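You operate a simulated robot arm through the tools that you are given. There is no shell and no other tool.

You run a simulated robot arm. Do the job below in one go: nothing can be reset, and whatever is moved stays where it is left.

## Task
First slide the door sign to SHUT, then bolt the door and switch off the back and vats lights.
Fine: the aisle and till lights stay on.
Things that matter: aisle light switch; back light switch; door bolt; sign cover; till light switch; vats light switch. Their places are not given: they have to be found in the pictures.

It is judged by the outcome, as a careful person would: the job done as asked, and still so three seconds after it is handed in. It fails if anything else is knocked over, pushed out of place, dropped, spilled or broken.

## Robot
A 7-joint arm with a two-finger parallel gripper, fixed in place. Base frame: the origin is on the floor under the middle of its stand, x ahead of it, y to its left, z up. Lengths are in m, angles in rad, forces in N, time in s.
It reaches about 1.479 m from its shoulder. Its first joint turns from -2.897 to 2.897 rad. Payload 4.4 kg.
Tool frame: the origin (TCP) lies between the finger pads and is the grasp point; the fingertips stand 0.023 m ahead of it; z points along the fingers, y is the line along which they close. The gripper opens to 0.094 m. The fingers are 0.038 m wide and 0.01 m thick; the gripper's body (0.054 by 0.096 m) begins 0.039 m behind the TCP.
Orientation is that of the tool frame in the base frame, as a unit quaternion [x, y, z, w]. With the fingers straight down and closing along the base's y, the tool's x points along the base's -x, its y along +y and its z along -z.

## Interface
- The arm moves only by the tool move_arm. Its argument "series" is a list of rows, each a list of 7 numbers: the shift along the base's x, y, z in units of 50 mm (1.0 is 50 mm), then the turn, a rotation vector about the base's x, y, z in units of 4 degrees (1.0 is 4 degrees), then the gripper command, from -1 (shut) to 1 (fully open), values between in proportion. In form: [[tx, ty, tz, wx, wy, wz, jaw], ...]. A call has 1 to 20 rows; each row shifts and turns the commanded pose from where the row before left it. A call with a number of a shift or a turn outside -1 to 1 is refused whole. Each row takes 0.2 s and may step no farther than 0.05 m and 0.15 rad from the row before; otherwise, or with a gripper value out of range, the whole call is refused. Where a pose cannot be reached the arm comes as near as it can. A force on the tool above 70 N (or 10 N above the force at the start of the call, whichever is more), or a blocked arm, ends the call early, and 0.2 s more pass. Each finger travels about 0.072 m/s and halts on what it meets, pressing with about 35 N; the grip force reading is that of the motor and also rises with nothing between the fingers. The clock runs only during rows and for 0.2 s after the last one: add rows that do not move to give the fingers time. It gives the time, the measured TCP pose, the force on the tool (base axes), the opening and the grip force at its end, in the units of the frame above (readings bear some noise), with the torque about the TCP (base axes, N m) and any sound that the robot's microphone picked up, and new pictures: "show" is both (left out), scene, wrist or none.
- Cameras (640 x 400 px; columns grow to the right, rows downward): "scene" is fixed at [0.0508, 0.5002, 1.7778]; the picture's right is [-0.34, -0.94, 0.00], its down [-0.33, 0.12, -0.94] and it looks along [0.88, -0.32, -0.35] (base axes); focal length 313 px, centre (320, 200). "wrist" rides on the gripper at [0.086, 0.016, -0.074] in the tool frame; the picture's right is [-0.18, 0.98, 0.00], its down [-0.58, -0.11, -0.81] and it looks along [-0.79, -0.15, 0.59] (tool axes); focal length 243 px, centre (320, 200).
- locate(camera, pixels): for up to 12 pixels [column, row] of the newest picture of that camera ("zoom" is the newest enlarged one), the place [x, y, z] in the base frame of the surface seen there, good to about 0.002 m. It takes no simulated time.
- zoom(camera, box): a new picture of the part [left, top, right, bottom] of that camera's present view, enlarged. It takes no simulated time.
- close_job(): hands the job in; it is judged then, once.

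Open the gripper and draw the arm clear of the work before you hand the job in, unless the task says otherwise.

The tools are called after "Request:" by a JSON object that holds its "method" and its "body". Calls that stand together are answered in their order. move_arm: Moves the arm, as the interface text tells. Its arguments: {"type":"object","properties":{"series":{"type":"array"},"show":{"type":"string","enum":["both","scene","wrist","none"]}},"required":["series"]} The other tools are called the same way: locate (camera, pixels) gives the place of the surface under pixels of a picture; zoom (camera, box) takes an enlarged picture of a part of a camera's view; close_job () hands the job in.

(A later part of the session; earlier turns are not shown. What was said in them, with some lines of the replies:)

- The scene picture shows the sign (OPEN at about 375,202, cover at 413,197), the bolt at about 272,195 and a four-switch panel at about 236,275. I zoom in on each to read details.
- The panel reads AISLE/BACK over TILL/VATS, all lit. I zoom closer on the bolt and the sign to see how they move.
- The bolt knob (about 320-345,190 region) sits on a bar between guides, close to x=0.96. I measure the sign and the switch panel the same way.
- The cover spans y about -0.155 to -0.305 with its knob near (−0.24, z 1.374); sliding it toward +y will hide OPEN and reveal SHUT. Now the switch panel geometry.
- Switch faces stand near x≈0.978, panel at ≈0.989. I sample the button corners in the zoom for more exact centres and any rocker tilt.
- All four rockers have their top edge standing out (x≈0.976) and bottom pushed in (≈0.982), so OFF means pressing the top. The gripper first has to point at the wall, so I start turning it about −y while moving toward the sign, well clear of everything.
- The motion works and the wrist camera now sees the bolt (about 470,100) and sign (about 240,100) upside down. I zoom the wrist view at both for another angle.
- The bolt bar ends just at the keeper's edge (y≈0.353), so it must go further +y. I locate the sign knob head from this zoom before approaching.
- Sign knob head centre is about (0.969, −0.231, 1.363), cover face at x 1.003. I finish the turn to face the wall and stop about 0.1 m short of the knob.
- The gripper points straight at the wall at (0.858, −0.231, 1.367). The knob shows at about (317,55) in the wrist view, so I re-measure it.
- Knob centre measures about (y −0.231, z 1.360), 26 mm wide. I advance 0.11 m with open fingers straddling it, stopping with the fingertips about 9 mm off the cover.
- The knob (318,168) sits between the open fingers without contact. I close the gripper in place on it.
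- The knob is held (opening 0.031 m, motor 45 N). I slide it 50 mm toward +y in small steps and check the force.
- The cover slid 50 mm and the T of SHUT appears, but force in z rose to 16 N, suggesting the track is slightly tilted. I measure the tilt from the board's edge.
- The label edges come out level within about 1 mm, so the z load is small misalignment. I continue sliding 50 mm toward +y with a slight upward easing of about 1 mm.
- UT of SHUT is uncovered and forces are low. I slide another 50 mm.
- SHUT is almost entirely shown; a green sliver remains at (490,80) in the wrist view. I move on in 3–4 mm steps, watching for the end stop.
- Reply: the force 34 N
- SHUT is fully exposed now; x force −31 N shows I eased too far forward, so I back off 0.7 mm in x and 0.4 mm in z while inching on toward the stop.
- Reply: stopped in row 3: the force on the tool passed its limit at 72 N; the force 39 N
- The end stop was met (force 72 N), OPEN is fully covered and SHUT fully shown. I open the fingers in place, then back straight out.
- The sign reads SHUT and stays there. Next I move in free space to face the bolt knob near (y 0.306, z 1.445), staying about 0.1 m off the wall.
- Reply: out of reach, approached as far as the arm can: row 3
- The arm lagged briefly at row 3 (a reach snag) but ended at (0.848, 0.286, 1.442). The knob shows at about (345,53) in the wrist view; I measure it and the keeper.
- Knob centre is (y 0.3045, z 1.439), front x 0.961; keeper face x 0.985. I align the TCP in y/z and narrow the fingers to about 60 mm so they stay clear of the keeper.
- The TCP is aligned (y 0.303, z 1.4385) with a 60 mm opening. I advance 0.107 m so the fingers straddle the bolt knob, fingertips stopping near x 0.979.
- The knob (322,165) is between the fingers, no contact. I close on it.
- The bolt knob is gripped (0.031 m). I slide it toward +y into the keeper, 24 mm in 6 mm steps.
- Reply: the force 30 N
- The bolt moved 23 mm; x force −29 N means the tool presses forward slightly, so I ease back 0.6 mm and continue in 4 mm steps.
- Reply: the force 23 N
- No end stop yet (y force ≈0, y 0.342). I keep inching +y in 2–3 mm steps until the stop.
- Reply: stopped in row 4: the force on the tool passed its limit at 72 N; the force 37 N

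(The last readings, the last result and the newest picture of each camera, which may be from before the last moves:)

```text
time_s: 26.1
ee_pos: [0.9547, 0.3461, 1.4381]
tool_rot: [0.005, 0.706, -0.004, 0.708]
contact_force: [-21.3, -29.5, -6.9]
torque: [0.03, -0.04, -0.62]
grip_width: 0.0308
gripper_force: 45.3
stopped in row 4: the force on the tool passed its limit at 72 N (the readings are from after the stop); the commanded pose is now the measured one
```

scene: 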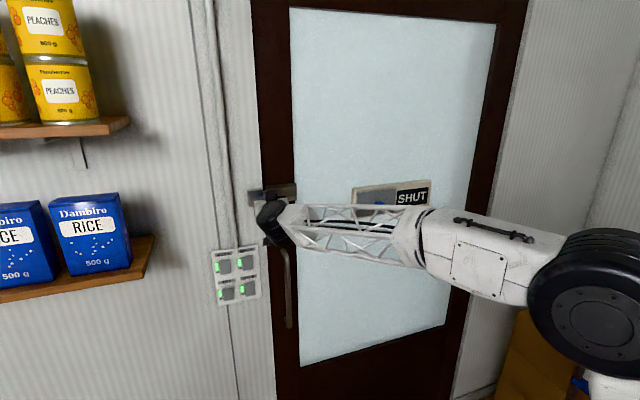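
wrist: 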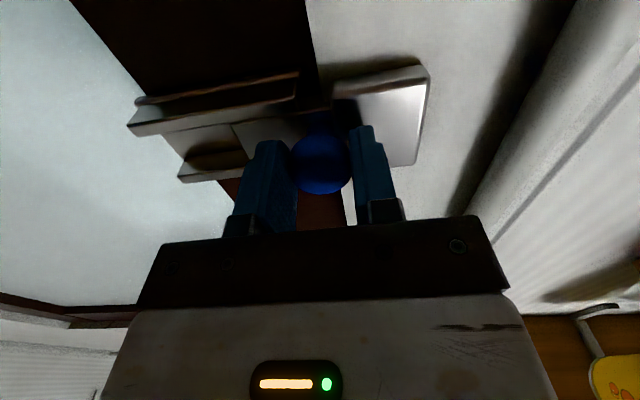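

The bolt hit its end stop at y≈0.346 (41 mm of travel, force 72 N). I open the fingers and back straight out to look at it.

Request:
{"method": "move_arm", "body": {"series": [[0, 0, 0, 0, 0, 0, -0.2], [0, 0, 0, 0, 0, 0, 0.28], [0, 0, 0, 0, 0, 0, 0.28], [0, 0, 0, 0, 0, 0, 0.28], [-0.2, 0, 0, 0, 0, 0, 0.28], [-0.4, 0, 0, 0, 0, 0, 0.28], [-0.5, 0, 0, 0, 0, 0, 0.28], [-0.5, 0, 0, 0, 0, 0, 0.28], [-0.5, 0, 0, 0, 0, 0, 0.28], [-0.4, 0, 0, 0, 0, 0, -1], [0, 0, 0, 0, 0, 0, -1]]}}

Request:
{"method": "zoom", "body": {"camera": "wrist", "box": [220, 0, 460, 150]}}

Request:
{"method": "zoom", "body": {"camera": "scene", "box": [242, 178, 302, 213]}}

```text
time_s: 28.5
ee_pos: [0.8283, 0.349, 1.4369]
tool_rot: [0.004, 0.707, -0.003, 0.708]
contact_force: [0.3, -0.3, 0.8]
torque: [0.0, 0.03, 0.03]
grip_width: 0.0
gripper_force: 26.4
```

scene: 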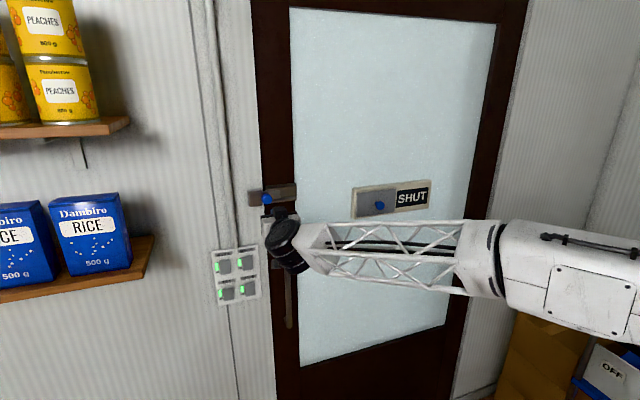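
wrist: 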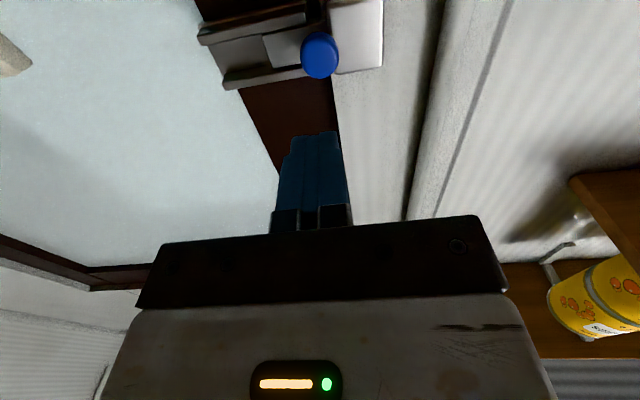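

```text
2.67 times, centred on (340, 75) of wrist
```

zoom: 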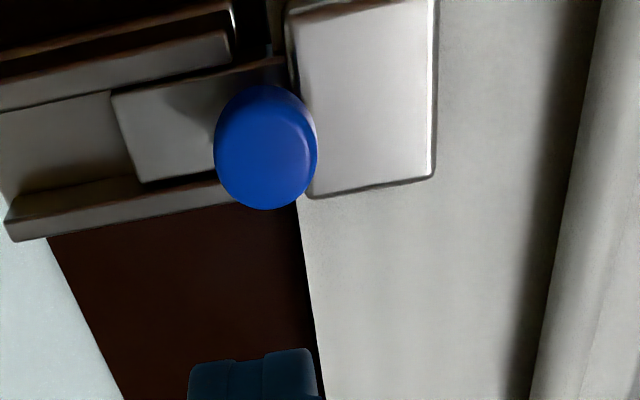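

```text
10.67 times, centred on (272, 196) of scene
```

zoom: 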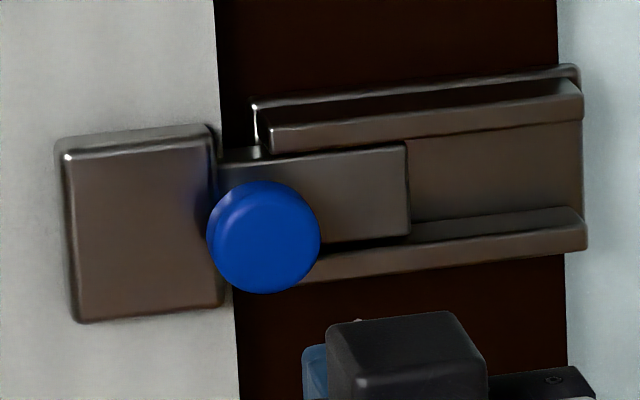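

The bolt bar is fully in the keeper with the knob against it. Before moving down to the switches I check how near the shelf and rice box are to the panel.

Request:
{"method": "locate", "body": {"camera": "scene", "pixels": [[150, 245], [142, 275], [128, 240], [118, 200], [128, 122], [210, 200], [236, 235], [283, 252], [292, 325], [85, 155]]}}

Request:
{"method": "zoom", "body": {"camera": "scene", "box": [204, 240, 268, 308]}}

```text
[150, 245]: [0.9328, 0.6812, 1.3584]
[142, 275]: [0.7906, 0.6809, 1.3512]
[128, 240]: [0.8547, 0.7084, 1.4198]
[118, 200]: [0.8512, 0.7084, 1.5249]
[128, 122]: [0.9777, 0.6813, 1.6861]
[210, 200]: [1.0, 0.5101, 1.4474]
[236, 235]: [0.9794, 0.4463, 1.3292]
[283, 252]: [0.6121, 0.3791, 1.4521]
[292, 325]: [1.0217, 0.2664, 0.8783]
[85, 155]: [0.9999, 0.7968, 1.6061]
```

```text
5.88 times, centred on (236, 274) of scene
```

zoom: 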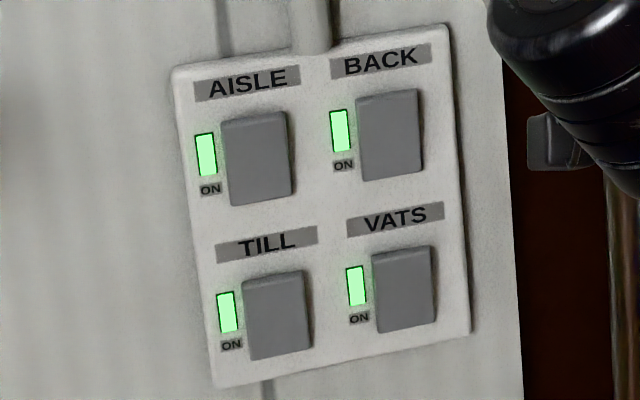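

The shelf starts at y 0.68 and the conduit is at x 0.979, both clear of the path. I move the closed gripper in front of the upper half of the BACK rocker, about 0.1 m off.

Request:
{"method": "move_arm", "body": {"series": [[0.06, 0.176, -0.48, 0, 0, 0, -1], [0.06, 0.176, -0.48, 0, 0, 0, -1], [0.06, 0.176, -0.48, 0, 0, 0, -1], [0.06, 0.176, -0.48, 0, 0, 0, -1], [0.06, 0.176, -0.48, 0, 0, 0, -1], [0.06, 0.176, -0.48, 0, 0, 0, -1], [0.06, 0.176, -0.48, 0, 0, 0, -1], [0.06, 0.176, -0.48, 0, 0, 0, -1], [0, 0, 0, 0, 0, 0, -1], [0, 0, 0, 0, 0, 0, -1]]}}

Request:
{"method": "zoom", "body": {"camera": "wrist", "box": [200, 0, 440, 150]}}

```text
time_s: 30.7
ee_pos: [0.8533, 0.4212, 1.246]
tool_rot: [0.004, 0.706, -0.003, 0.708]
contact_force: [0.2, -0.3, -0.2]
torque: [0.03, 0.0, -0.02]
grip_width: 0.0
gripper_force: 35.3
```

scene: 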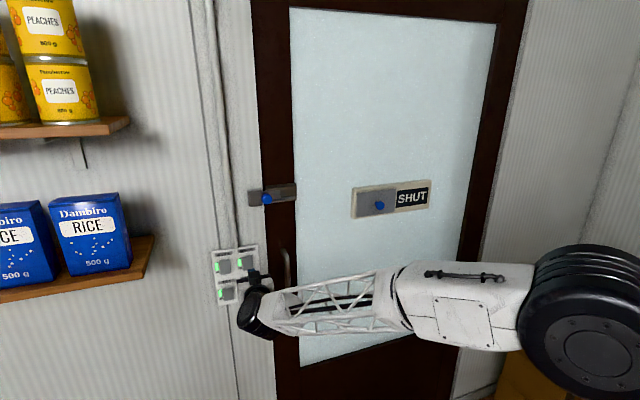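
wrist: 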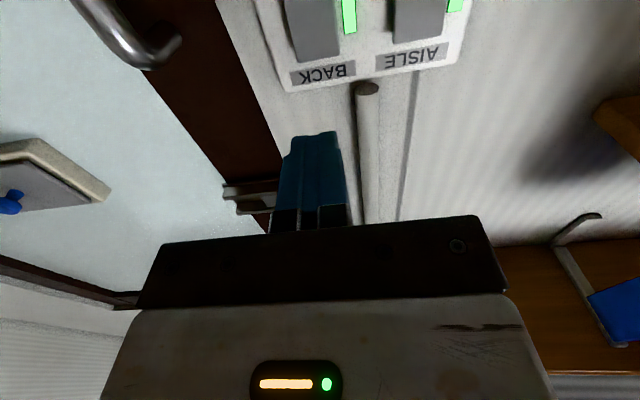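

```text
2.67 times, centred on (320, 75) of wrist
```

zoom: 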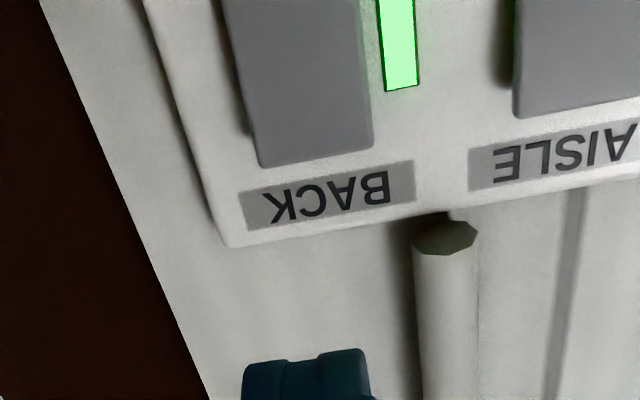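

The fingertips at about (320,140) face the BACK rocker, whose upper edge shows at (305,60). I measure rocker edges and the conduit from this closer view.

Request:
{"method": "locate", "body": {"camera": "zoom", "pixels": [[265, 155], [365, 140], [310, 140], [310, 100], [300, 60], [290, 15], [240, 60], [355, 60], [445, 240], [430, 340], [400, 60], [330, 195]]}}

```text
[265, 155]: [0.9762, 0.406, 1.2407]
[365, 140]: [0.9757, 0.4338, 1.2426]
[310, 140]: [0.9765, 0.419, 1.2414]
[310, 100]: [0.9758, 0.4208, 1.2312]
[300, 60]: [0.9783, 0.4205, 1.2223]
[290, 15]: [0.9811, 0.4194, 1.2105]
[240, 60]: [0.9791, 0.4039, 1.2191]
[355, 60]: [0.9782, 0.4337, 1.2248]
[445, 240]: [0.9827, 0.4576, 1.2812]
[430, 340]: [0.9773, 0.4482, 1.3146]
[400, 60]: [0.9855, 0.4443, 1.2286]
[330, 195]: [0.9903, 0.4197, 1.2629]
```

BACK rocker spans y 0.404–0.435, top edge z≈1.245, x 0.976. I approach to about 6 mm short of its upper half.

Request:
{"method": "move_arm", "body": {"series": [[0.4, -0.03, -0.05, 0, 0, 0, -1], [0.4, 0, 0, 0, 0, 0, -1], [0.4, 0, 0, 0, 0, 0, -1], [0.4, 0, 0, 0, 0, 0, -1], [0.2, 0, 0, 0, 0, 0, -1], [0.06, 0, 0, 0, 0, 0, -1], [0, 0, 0, 0, 0, 0, -1]]}}

Request:
{"method": "zoom", "body": {"camera": "scene", "box": [204, 240, 268, 308]}}

```text
time_s: 32.3
ee_pos: [0.9486, 0.4174, 1.2419]
tool_rot: [0.004, 0.707, -0.003, 0.707]
contact_force: [0.7, 0.0, 0.3]
torque: [0.0, -0.02, -0.01]
grip_width: 0.0
gripper_force: 34.7
```

scene: 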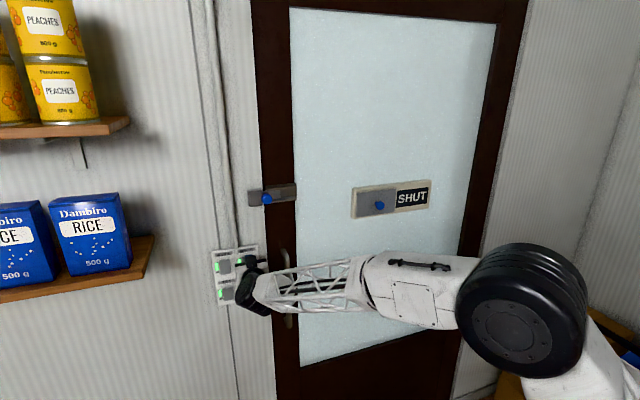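
wrist: 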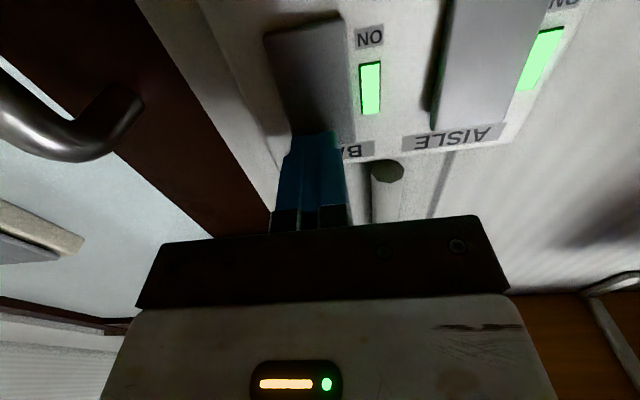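

```text
5.88 times, centred on (236, 274) of scene
```

zoom: 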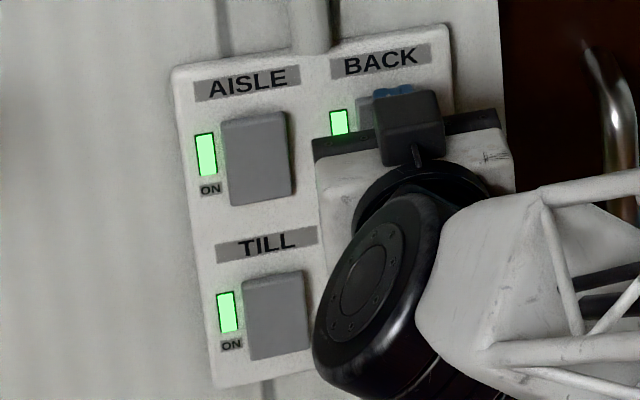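

The fingertips are about 4 mm off the upper half of BACK. I press in 2 mm steps and listen for a click.

Request:
{"method": "move_arm", "body": {"series": [[0.02, 0.04, 0.04, 0, 0, 0, -1], [0.04, 0, 0, 0, 0, 0, -1], [0.04, 0, 0, 0, 0, 0, -1], [0.04, 0, 0, 0, 0, 0, -1], [0.04, 0, 0, 0, 0, 0, -1]]}}

Request:
{"method": "zoom", "body": {"camera": "wrist", "box": [250, 0, 410, 160]}}

```text
time_s: 33.5
ee_pos: [0.9557, 0.4201, 1.2462]
tool_rot: [0.004, 0.707, -0.003, 0.708]
contact_force: [-33.9, -11.7, -2.2]
torque: [-0.25, 0.72, -0.22]
grip_width: 0.0
gripper_force: 35.2
heard: click
```

scene: 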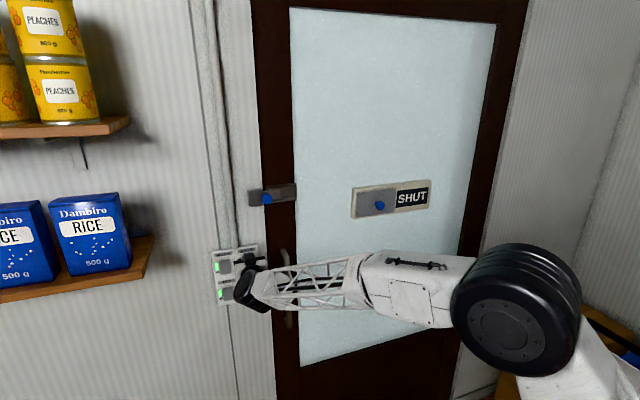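
wrist: 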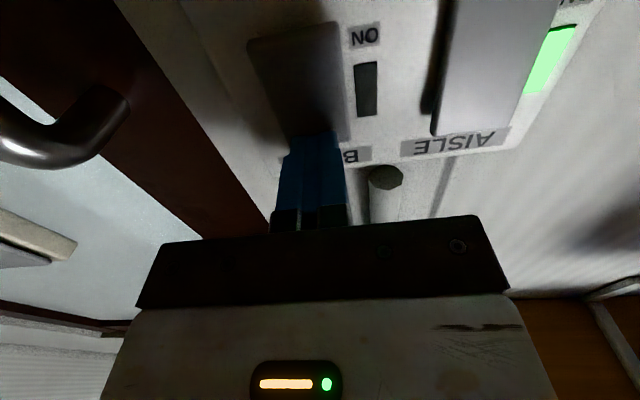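

```text
2.50 times, centred on (330, 80) of wrist
```

zoom: 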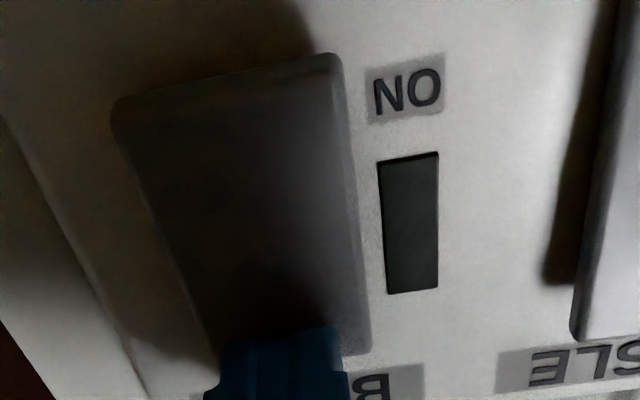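

A click was heard and the BACK light went dark. I back straight out 60 mm and check that it stays off.

Request:
{"method": "move_arm", "body": {"series": [[-0.1, 0, 0, 0, 0, 0, -1], [-0.3, 0, 0, 0, 0, 0, -1], [-0.4, 0, 0, 0, 0, 0, -1], [-0.4, 0, 0, 0, 0, 0, -1], [0, 0, 0, 0, 0, 0, -1]]}}

Request:
{"method": "zoom", "body": {"camera": "scene", "box": [204, 240, 268, 308]}}

```text
time_s: 34.7
ee_pos: [0.8966, 0.4182, 1.2451]
tool_rot: [0.003, 0.707, -0.003, 0.707]
contact_force: [0.1, 0.6, -0.2]
torque: [0.01, 0.0, -0.03]
grip_width: 0.0001
gripper_force: 35.2
```

scene: 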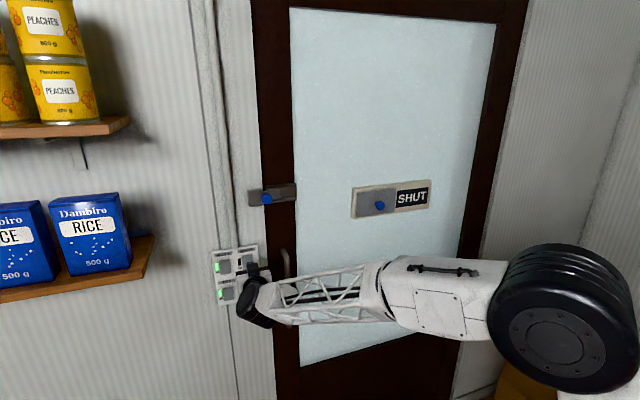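
wrist: 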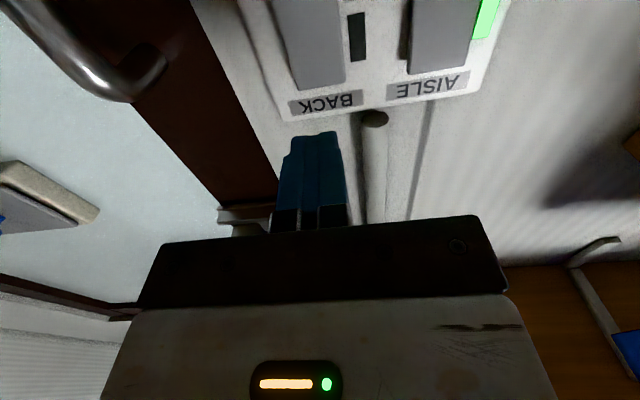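

```text
5.88 times, centred on (236, 274) of scene
```

zoom: 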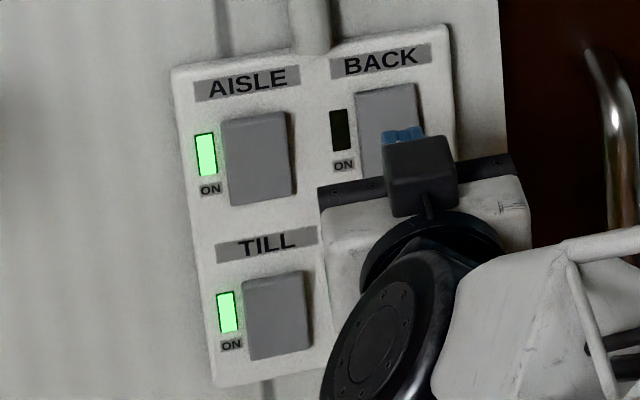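

BACK is off while AISLE and TILL remain lit. The VATS rocker is 0.104 m lower, so I move the closed fingers down to z≈1.141 at the same standoff.

Request:
{"method": "move_arm", "body": {"series": [[-0.1, 0.02, -0.4, 0, 0, 0, -1], [0, 0, -0.4, 0, 0, 0, -1], [0, 0, -0.4, 0, 0, 0, -1], [0, 0, -0.4, 0, 0, 0, -1], [0, 0, -0.4, 0, 0, 0, -1], [0, 0, -0.07, 0, 0, 0, -1], [0, 0, 0, 0, 0, 0, -1]]}}

Request:
{"method": "zoom", "body": {"camera": "wrist", "box": [240, 0, 400, 150]}}

Request:
{"method": "locate", "body": {"camera": "wrist", "pixels": [[310, 65], [315, 80], [300, 60], [335, 60], [310, 30], [320, 50]]}}

```text
time_s: 36.3
ee_pos: [0.8905, 0.4201, 1.1425]
tool_rot: [0.003, 0.706, -0.003, 0.708]
contact_force: [-0.2, -0.6, 0.5]
torque: [0.05, 0.03, -0.01]
grip_width: 0.0
gripper_force: 35.2
```

scene: 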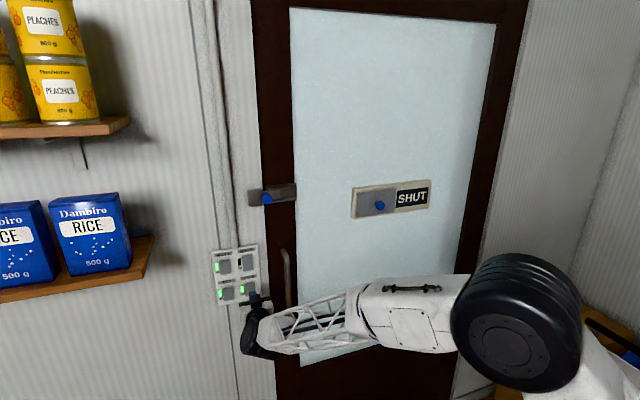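
wrist: 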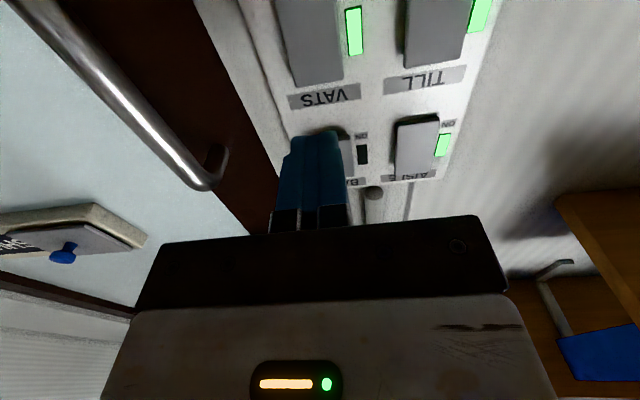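

```text
2.67 times, centred on (320, 75) of wrist
```

zoom: 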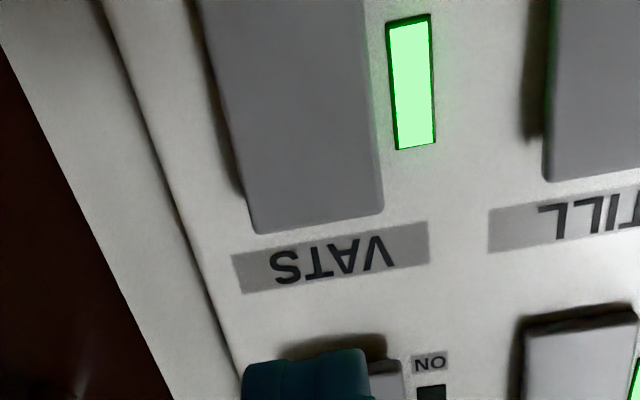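

```text
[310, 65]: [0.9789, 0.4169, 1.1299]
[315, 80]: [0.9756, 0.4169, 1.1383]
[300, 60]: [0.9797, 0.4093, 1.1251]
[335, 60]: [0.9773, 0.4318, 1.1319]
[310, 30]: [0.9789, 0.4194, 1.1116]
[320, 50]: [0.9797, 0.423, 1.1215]
```

VATS rocker's upper edge is at z≈1.141, y 0.404–0.435, matching the finger position. I approach and press in 2 mm steps as before.

Request:
{"method": "move_arm", "body": {"series": [[0.3, 0, 0, 0, 0, 0, -1], [0.4, 0, 0, 0, 0, 0, -1], [0.3, 0, 0, 0, 0, 0, -1], [0.12, 0, 0, 0, 0, 0, -1], [0.04, 0, 0, 0, 0, 0, -1], [0.04, 0, 0, 0, 0, 0, -1], [0.04, 0, 0, 0, 0, 0, -1], [0.04, 0, 0, 0, 0, 0, -1], [0.04, 0, 0, 0, 0, 0, -1]]}}

Request:
{"method": "zoom", "body": {"camera": "wrist", "box": [250, 0, 410, 160]}}

```text
time_s: 38.3
ee_pos: [0.9555, 0.4192, 1.1425]
tool_rot: [0.004, 0.707, -0.003, 0.708]
contact_force: [-36.1, -12.4, 1.7]
torque: [-0.03, 0.66, -0.27]
grip_width: 0.0
gripper_force: 35.3
heard: click
```

scene: 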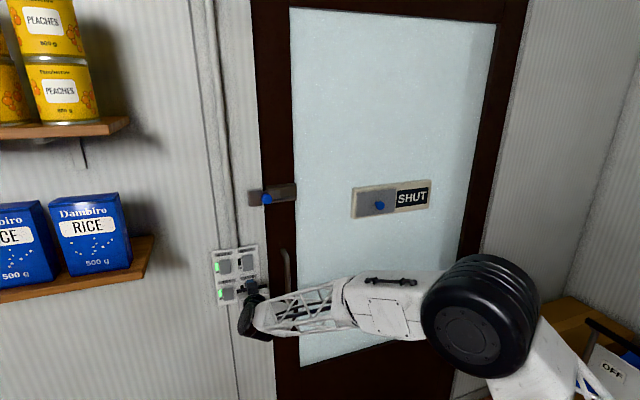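
wrist: 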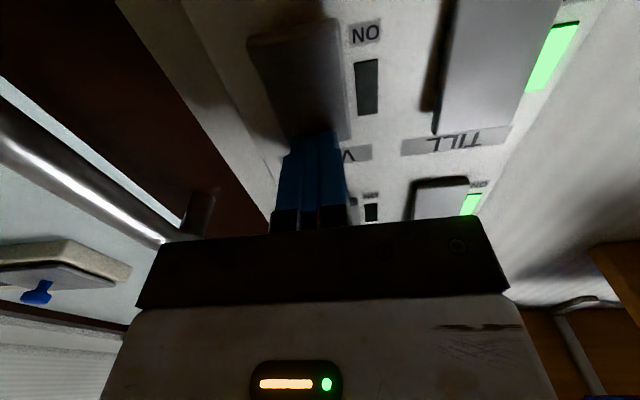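

```text
2.50 times, centred on (330, 80) of wrist
```

zoom: 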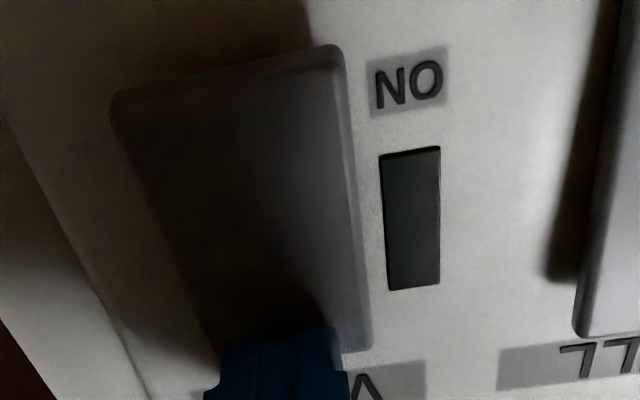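

VATS clicked and its light is dark; TILL and AISLE still glow. I back out, opening the gripper once clear, and look at everything.

Request:
{"method": "move_arm", "body": {"series": [[-0.1, 0, 0, 0, 0, 0, -1], [-0.3, 0, 0, 0, 0, 0, -1], [-0.4, 0, 0, 0, 0, 0, -1], [-0.4, 0, 0, 0, 0, 0, -1], [-0.4, 0, 0, 0, 0, 0, 0], [-0.4, -0.2, 0.3, 0, 0, 0, 1], [-0.4, -0.4, 0.4, 0, 0, 0, 1], [-0.2, -0.4, 0.4, 0, 0, 0, 1], [0, -0.4, 0.4, 0, 0, 0, 1], [0, -0.4, 0.4, 0, 0, 0, 1], [0, 0, 0, 0, 0, 0, 1], [0, 0, 0, 0, 0, 0, 1]]}}

Request:
{"method": "zoom", "body": {"camera": "scene", "box": [204, 240, 268, 308]}}

Request:
{"method": "zoom", "body": {"camera": "scene", "box": [480, 260, 640, 400]}}

```text
time_s: 40.9
ee_pos: [0.8274, 0.3307, 1.2372]
tool_rot: [0.004, 0.706, -0.003, 0.708]
contact_force: [0.2, 0.2, -0.2]
torque: [0.05, 0.01, 0.02]
grip_width: 0.0942
gripper_force: 0.0
```

scene: 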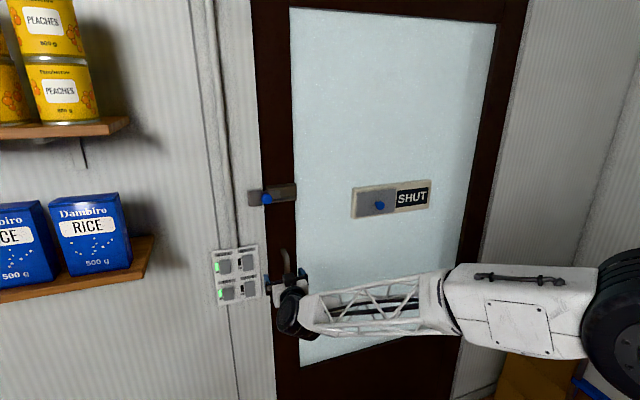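
wrist: 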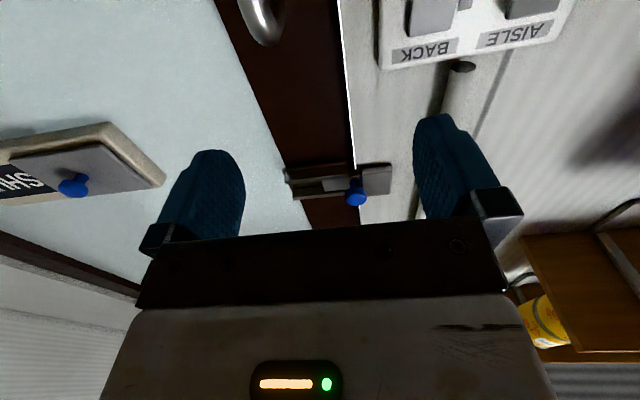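

```text
5.88 times, centred on (236, 274) of scene
```

zoom: 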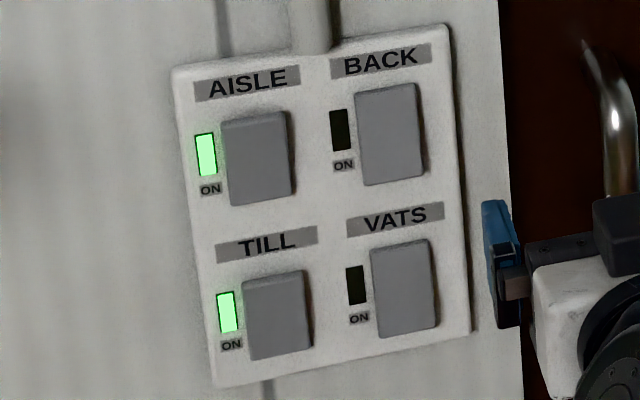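

```text
2.86 times, centred on (560, 330) of scene
```

zoom: 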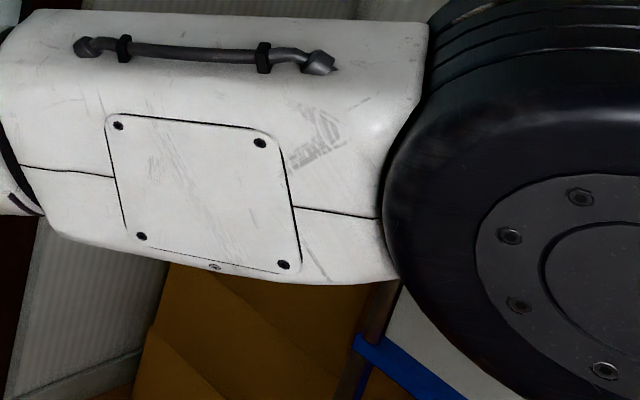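

BACK and VATS are dark, AISLE and TILL lit, sign SHUT, bolt closed. I draw the arm farther back and up, clear of the work, for a last full check.

Request:
{"method": "move_arm", "body": {"series": [[-0.3, -0.2, 0.5, 0, 0, 0, 1], [-0.3, -0.2, 0.5, 0, 0, 0, 1], [-0.3, -0.2, 0.5, 0, 0, 0, 1], [-0.3, -0.2, 0.5, 0, 0, 0, 1], [-0.3, -0.2, 0.5, 0, 0, 0, 1], [-0.3, -0.2, 0.5, 0, 0, 0, 1], [-0.3, -0.2, 0.5, 0, 0, 0, 1], [0, 0, 0, 0, 0, 0, 1], [0, 0, 0, 0, 0, 0, 1]]}}

Request:
{"method": "zoom", "body": {"camera": "scene", "box": [200, 170, 300, 310]}}

Request:
{"method": "zoom", "body": {"camera": "scene", "box": [480, 260, 640, 400]}}

```text
time_s: 42.9
ee_pos: [0.7219, 0.2615, 1.4145]
tool_rot: [0.004, 0.707, -0.004, 0.707]
contact_force: [1.0, 0.0, 0.6]
torque: [0.0, 0.06, 0.02]
grip_width: 0.0939
gripper_force: 0.1
```

scene: 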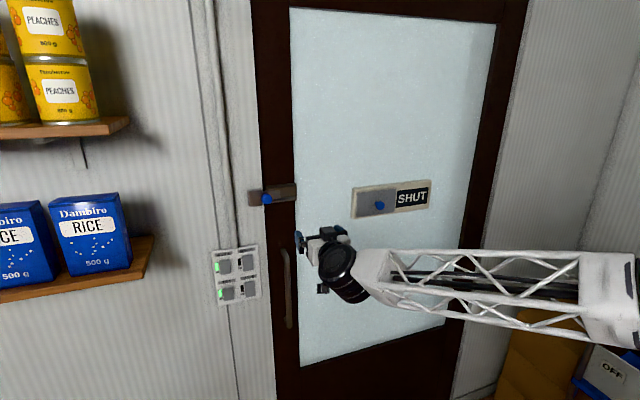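
wrist: 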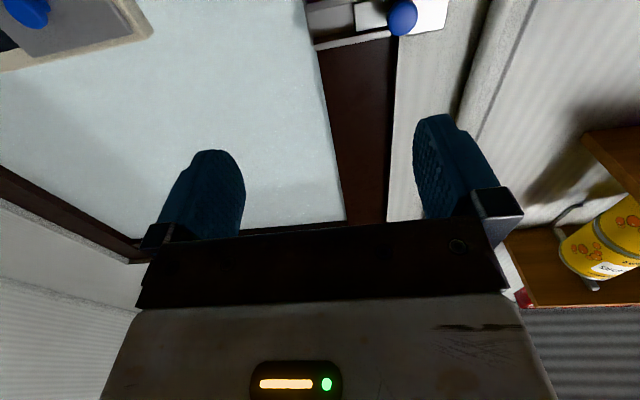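

```text
2.86 times, centred on (250, 240) of scene
```

zoom: 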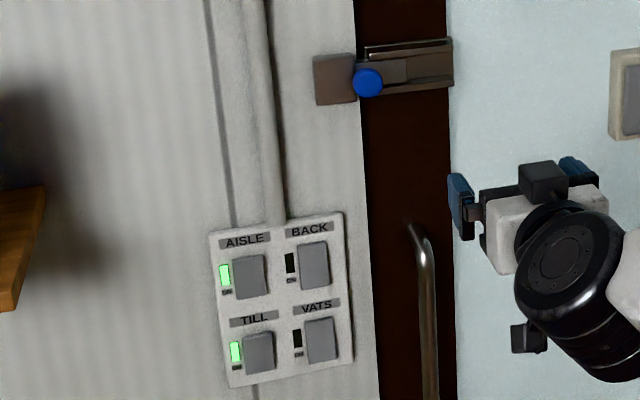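

```text
2.86 times, centred on (560, 330) of scene
```

zoom: 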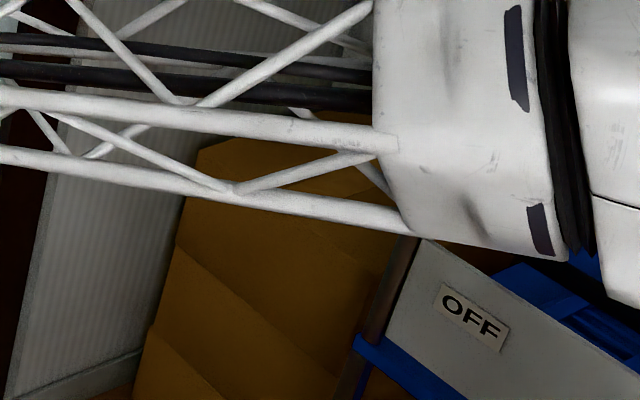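

The sign reads SHUT, the bolt is home in its keeper, BACK and VATS are off, AISLE and TILL are on, and nothing else has shifted. The gripper is open and clear, so I hand the job in.

Request:
{"method": "close_job", "body": {}}

```text
The job is handed in.
```

The job is done and handed in: the sign was moved first, then the bolt, then the two lights.

- **Door sign:** the cover slid all the way to its stop, so OPEN is hidden and the sign reads SHUT.
- **Door bolt:** the bolt slid about 41 mm to its stop and sits in the keeper.
- **Lights:** the back and vats switches both clicked and their lights went dark. The aisle and till lights are still on.

The last pictures showed nothing else moved. The gripper was open and the arm clear of the wall before handing in.
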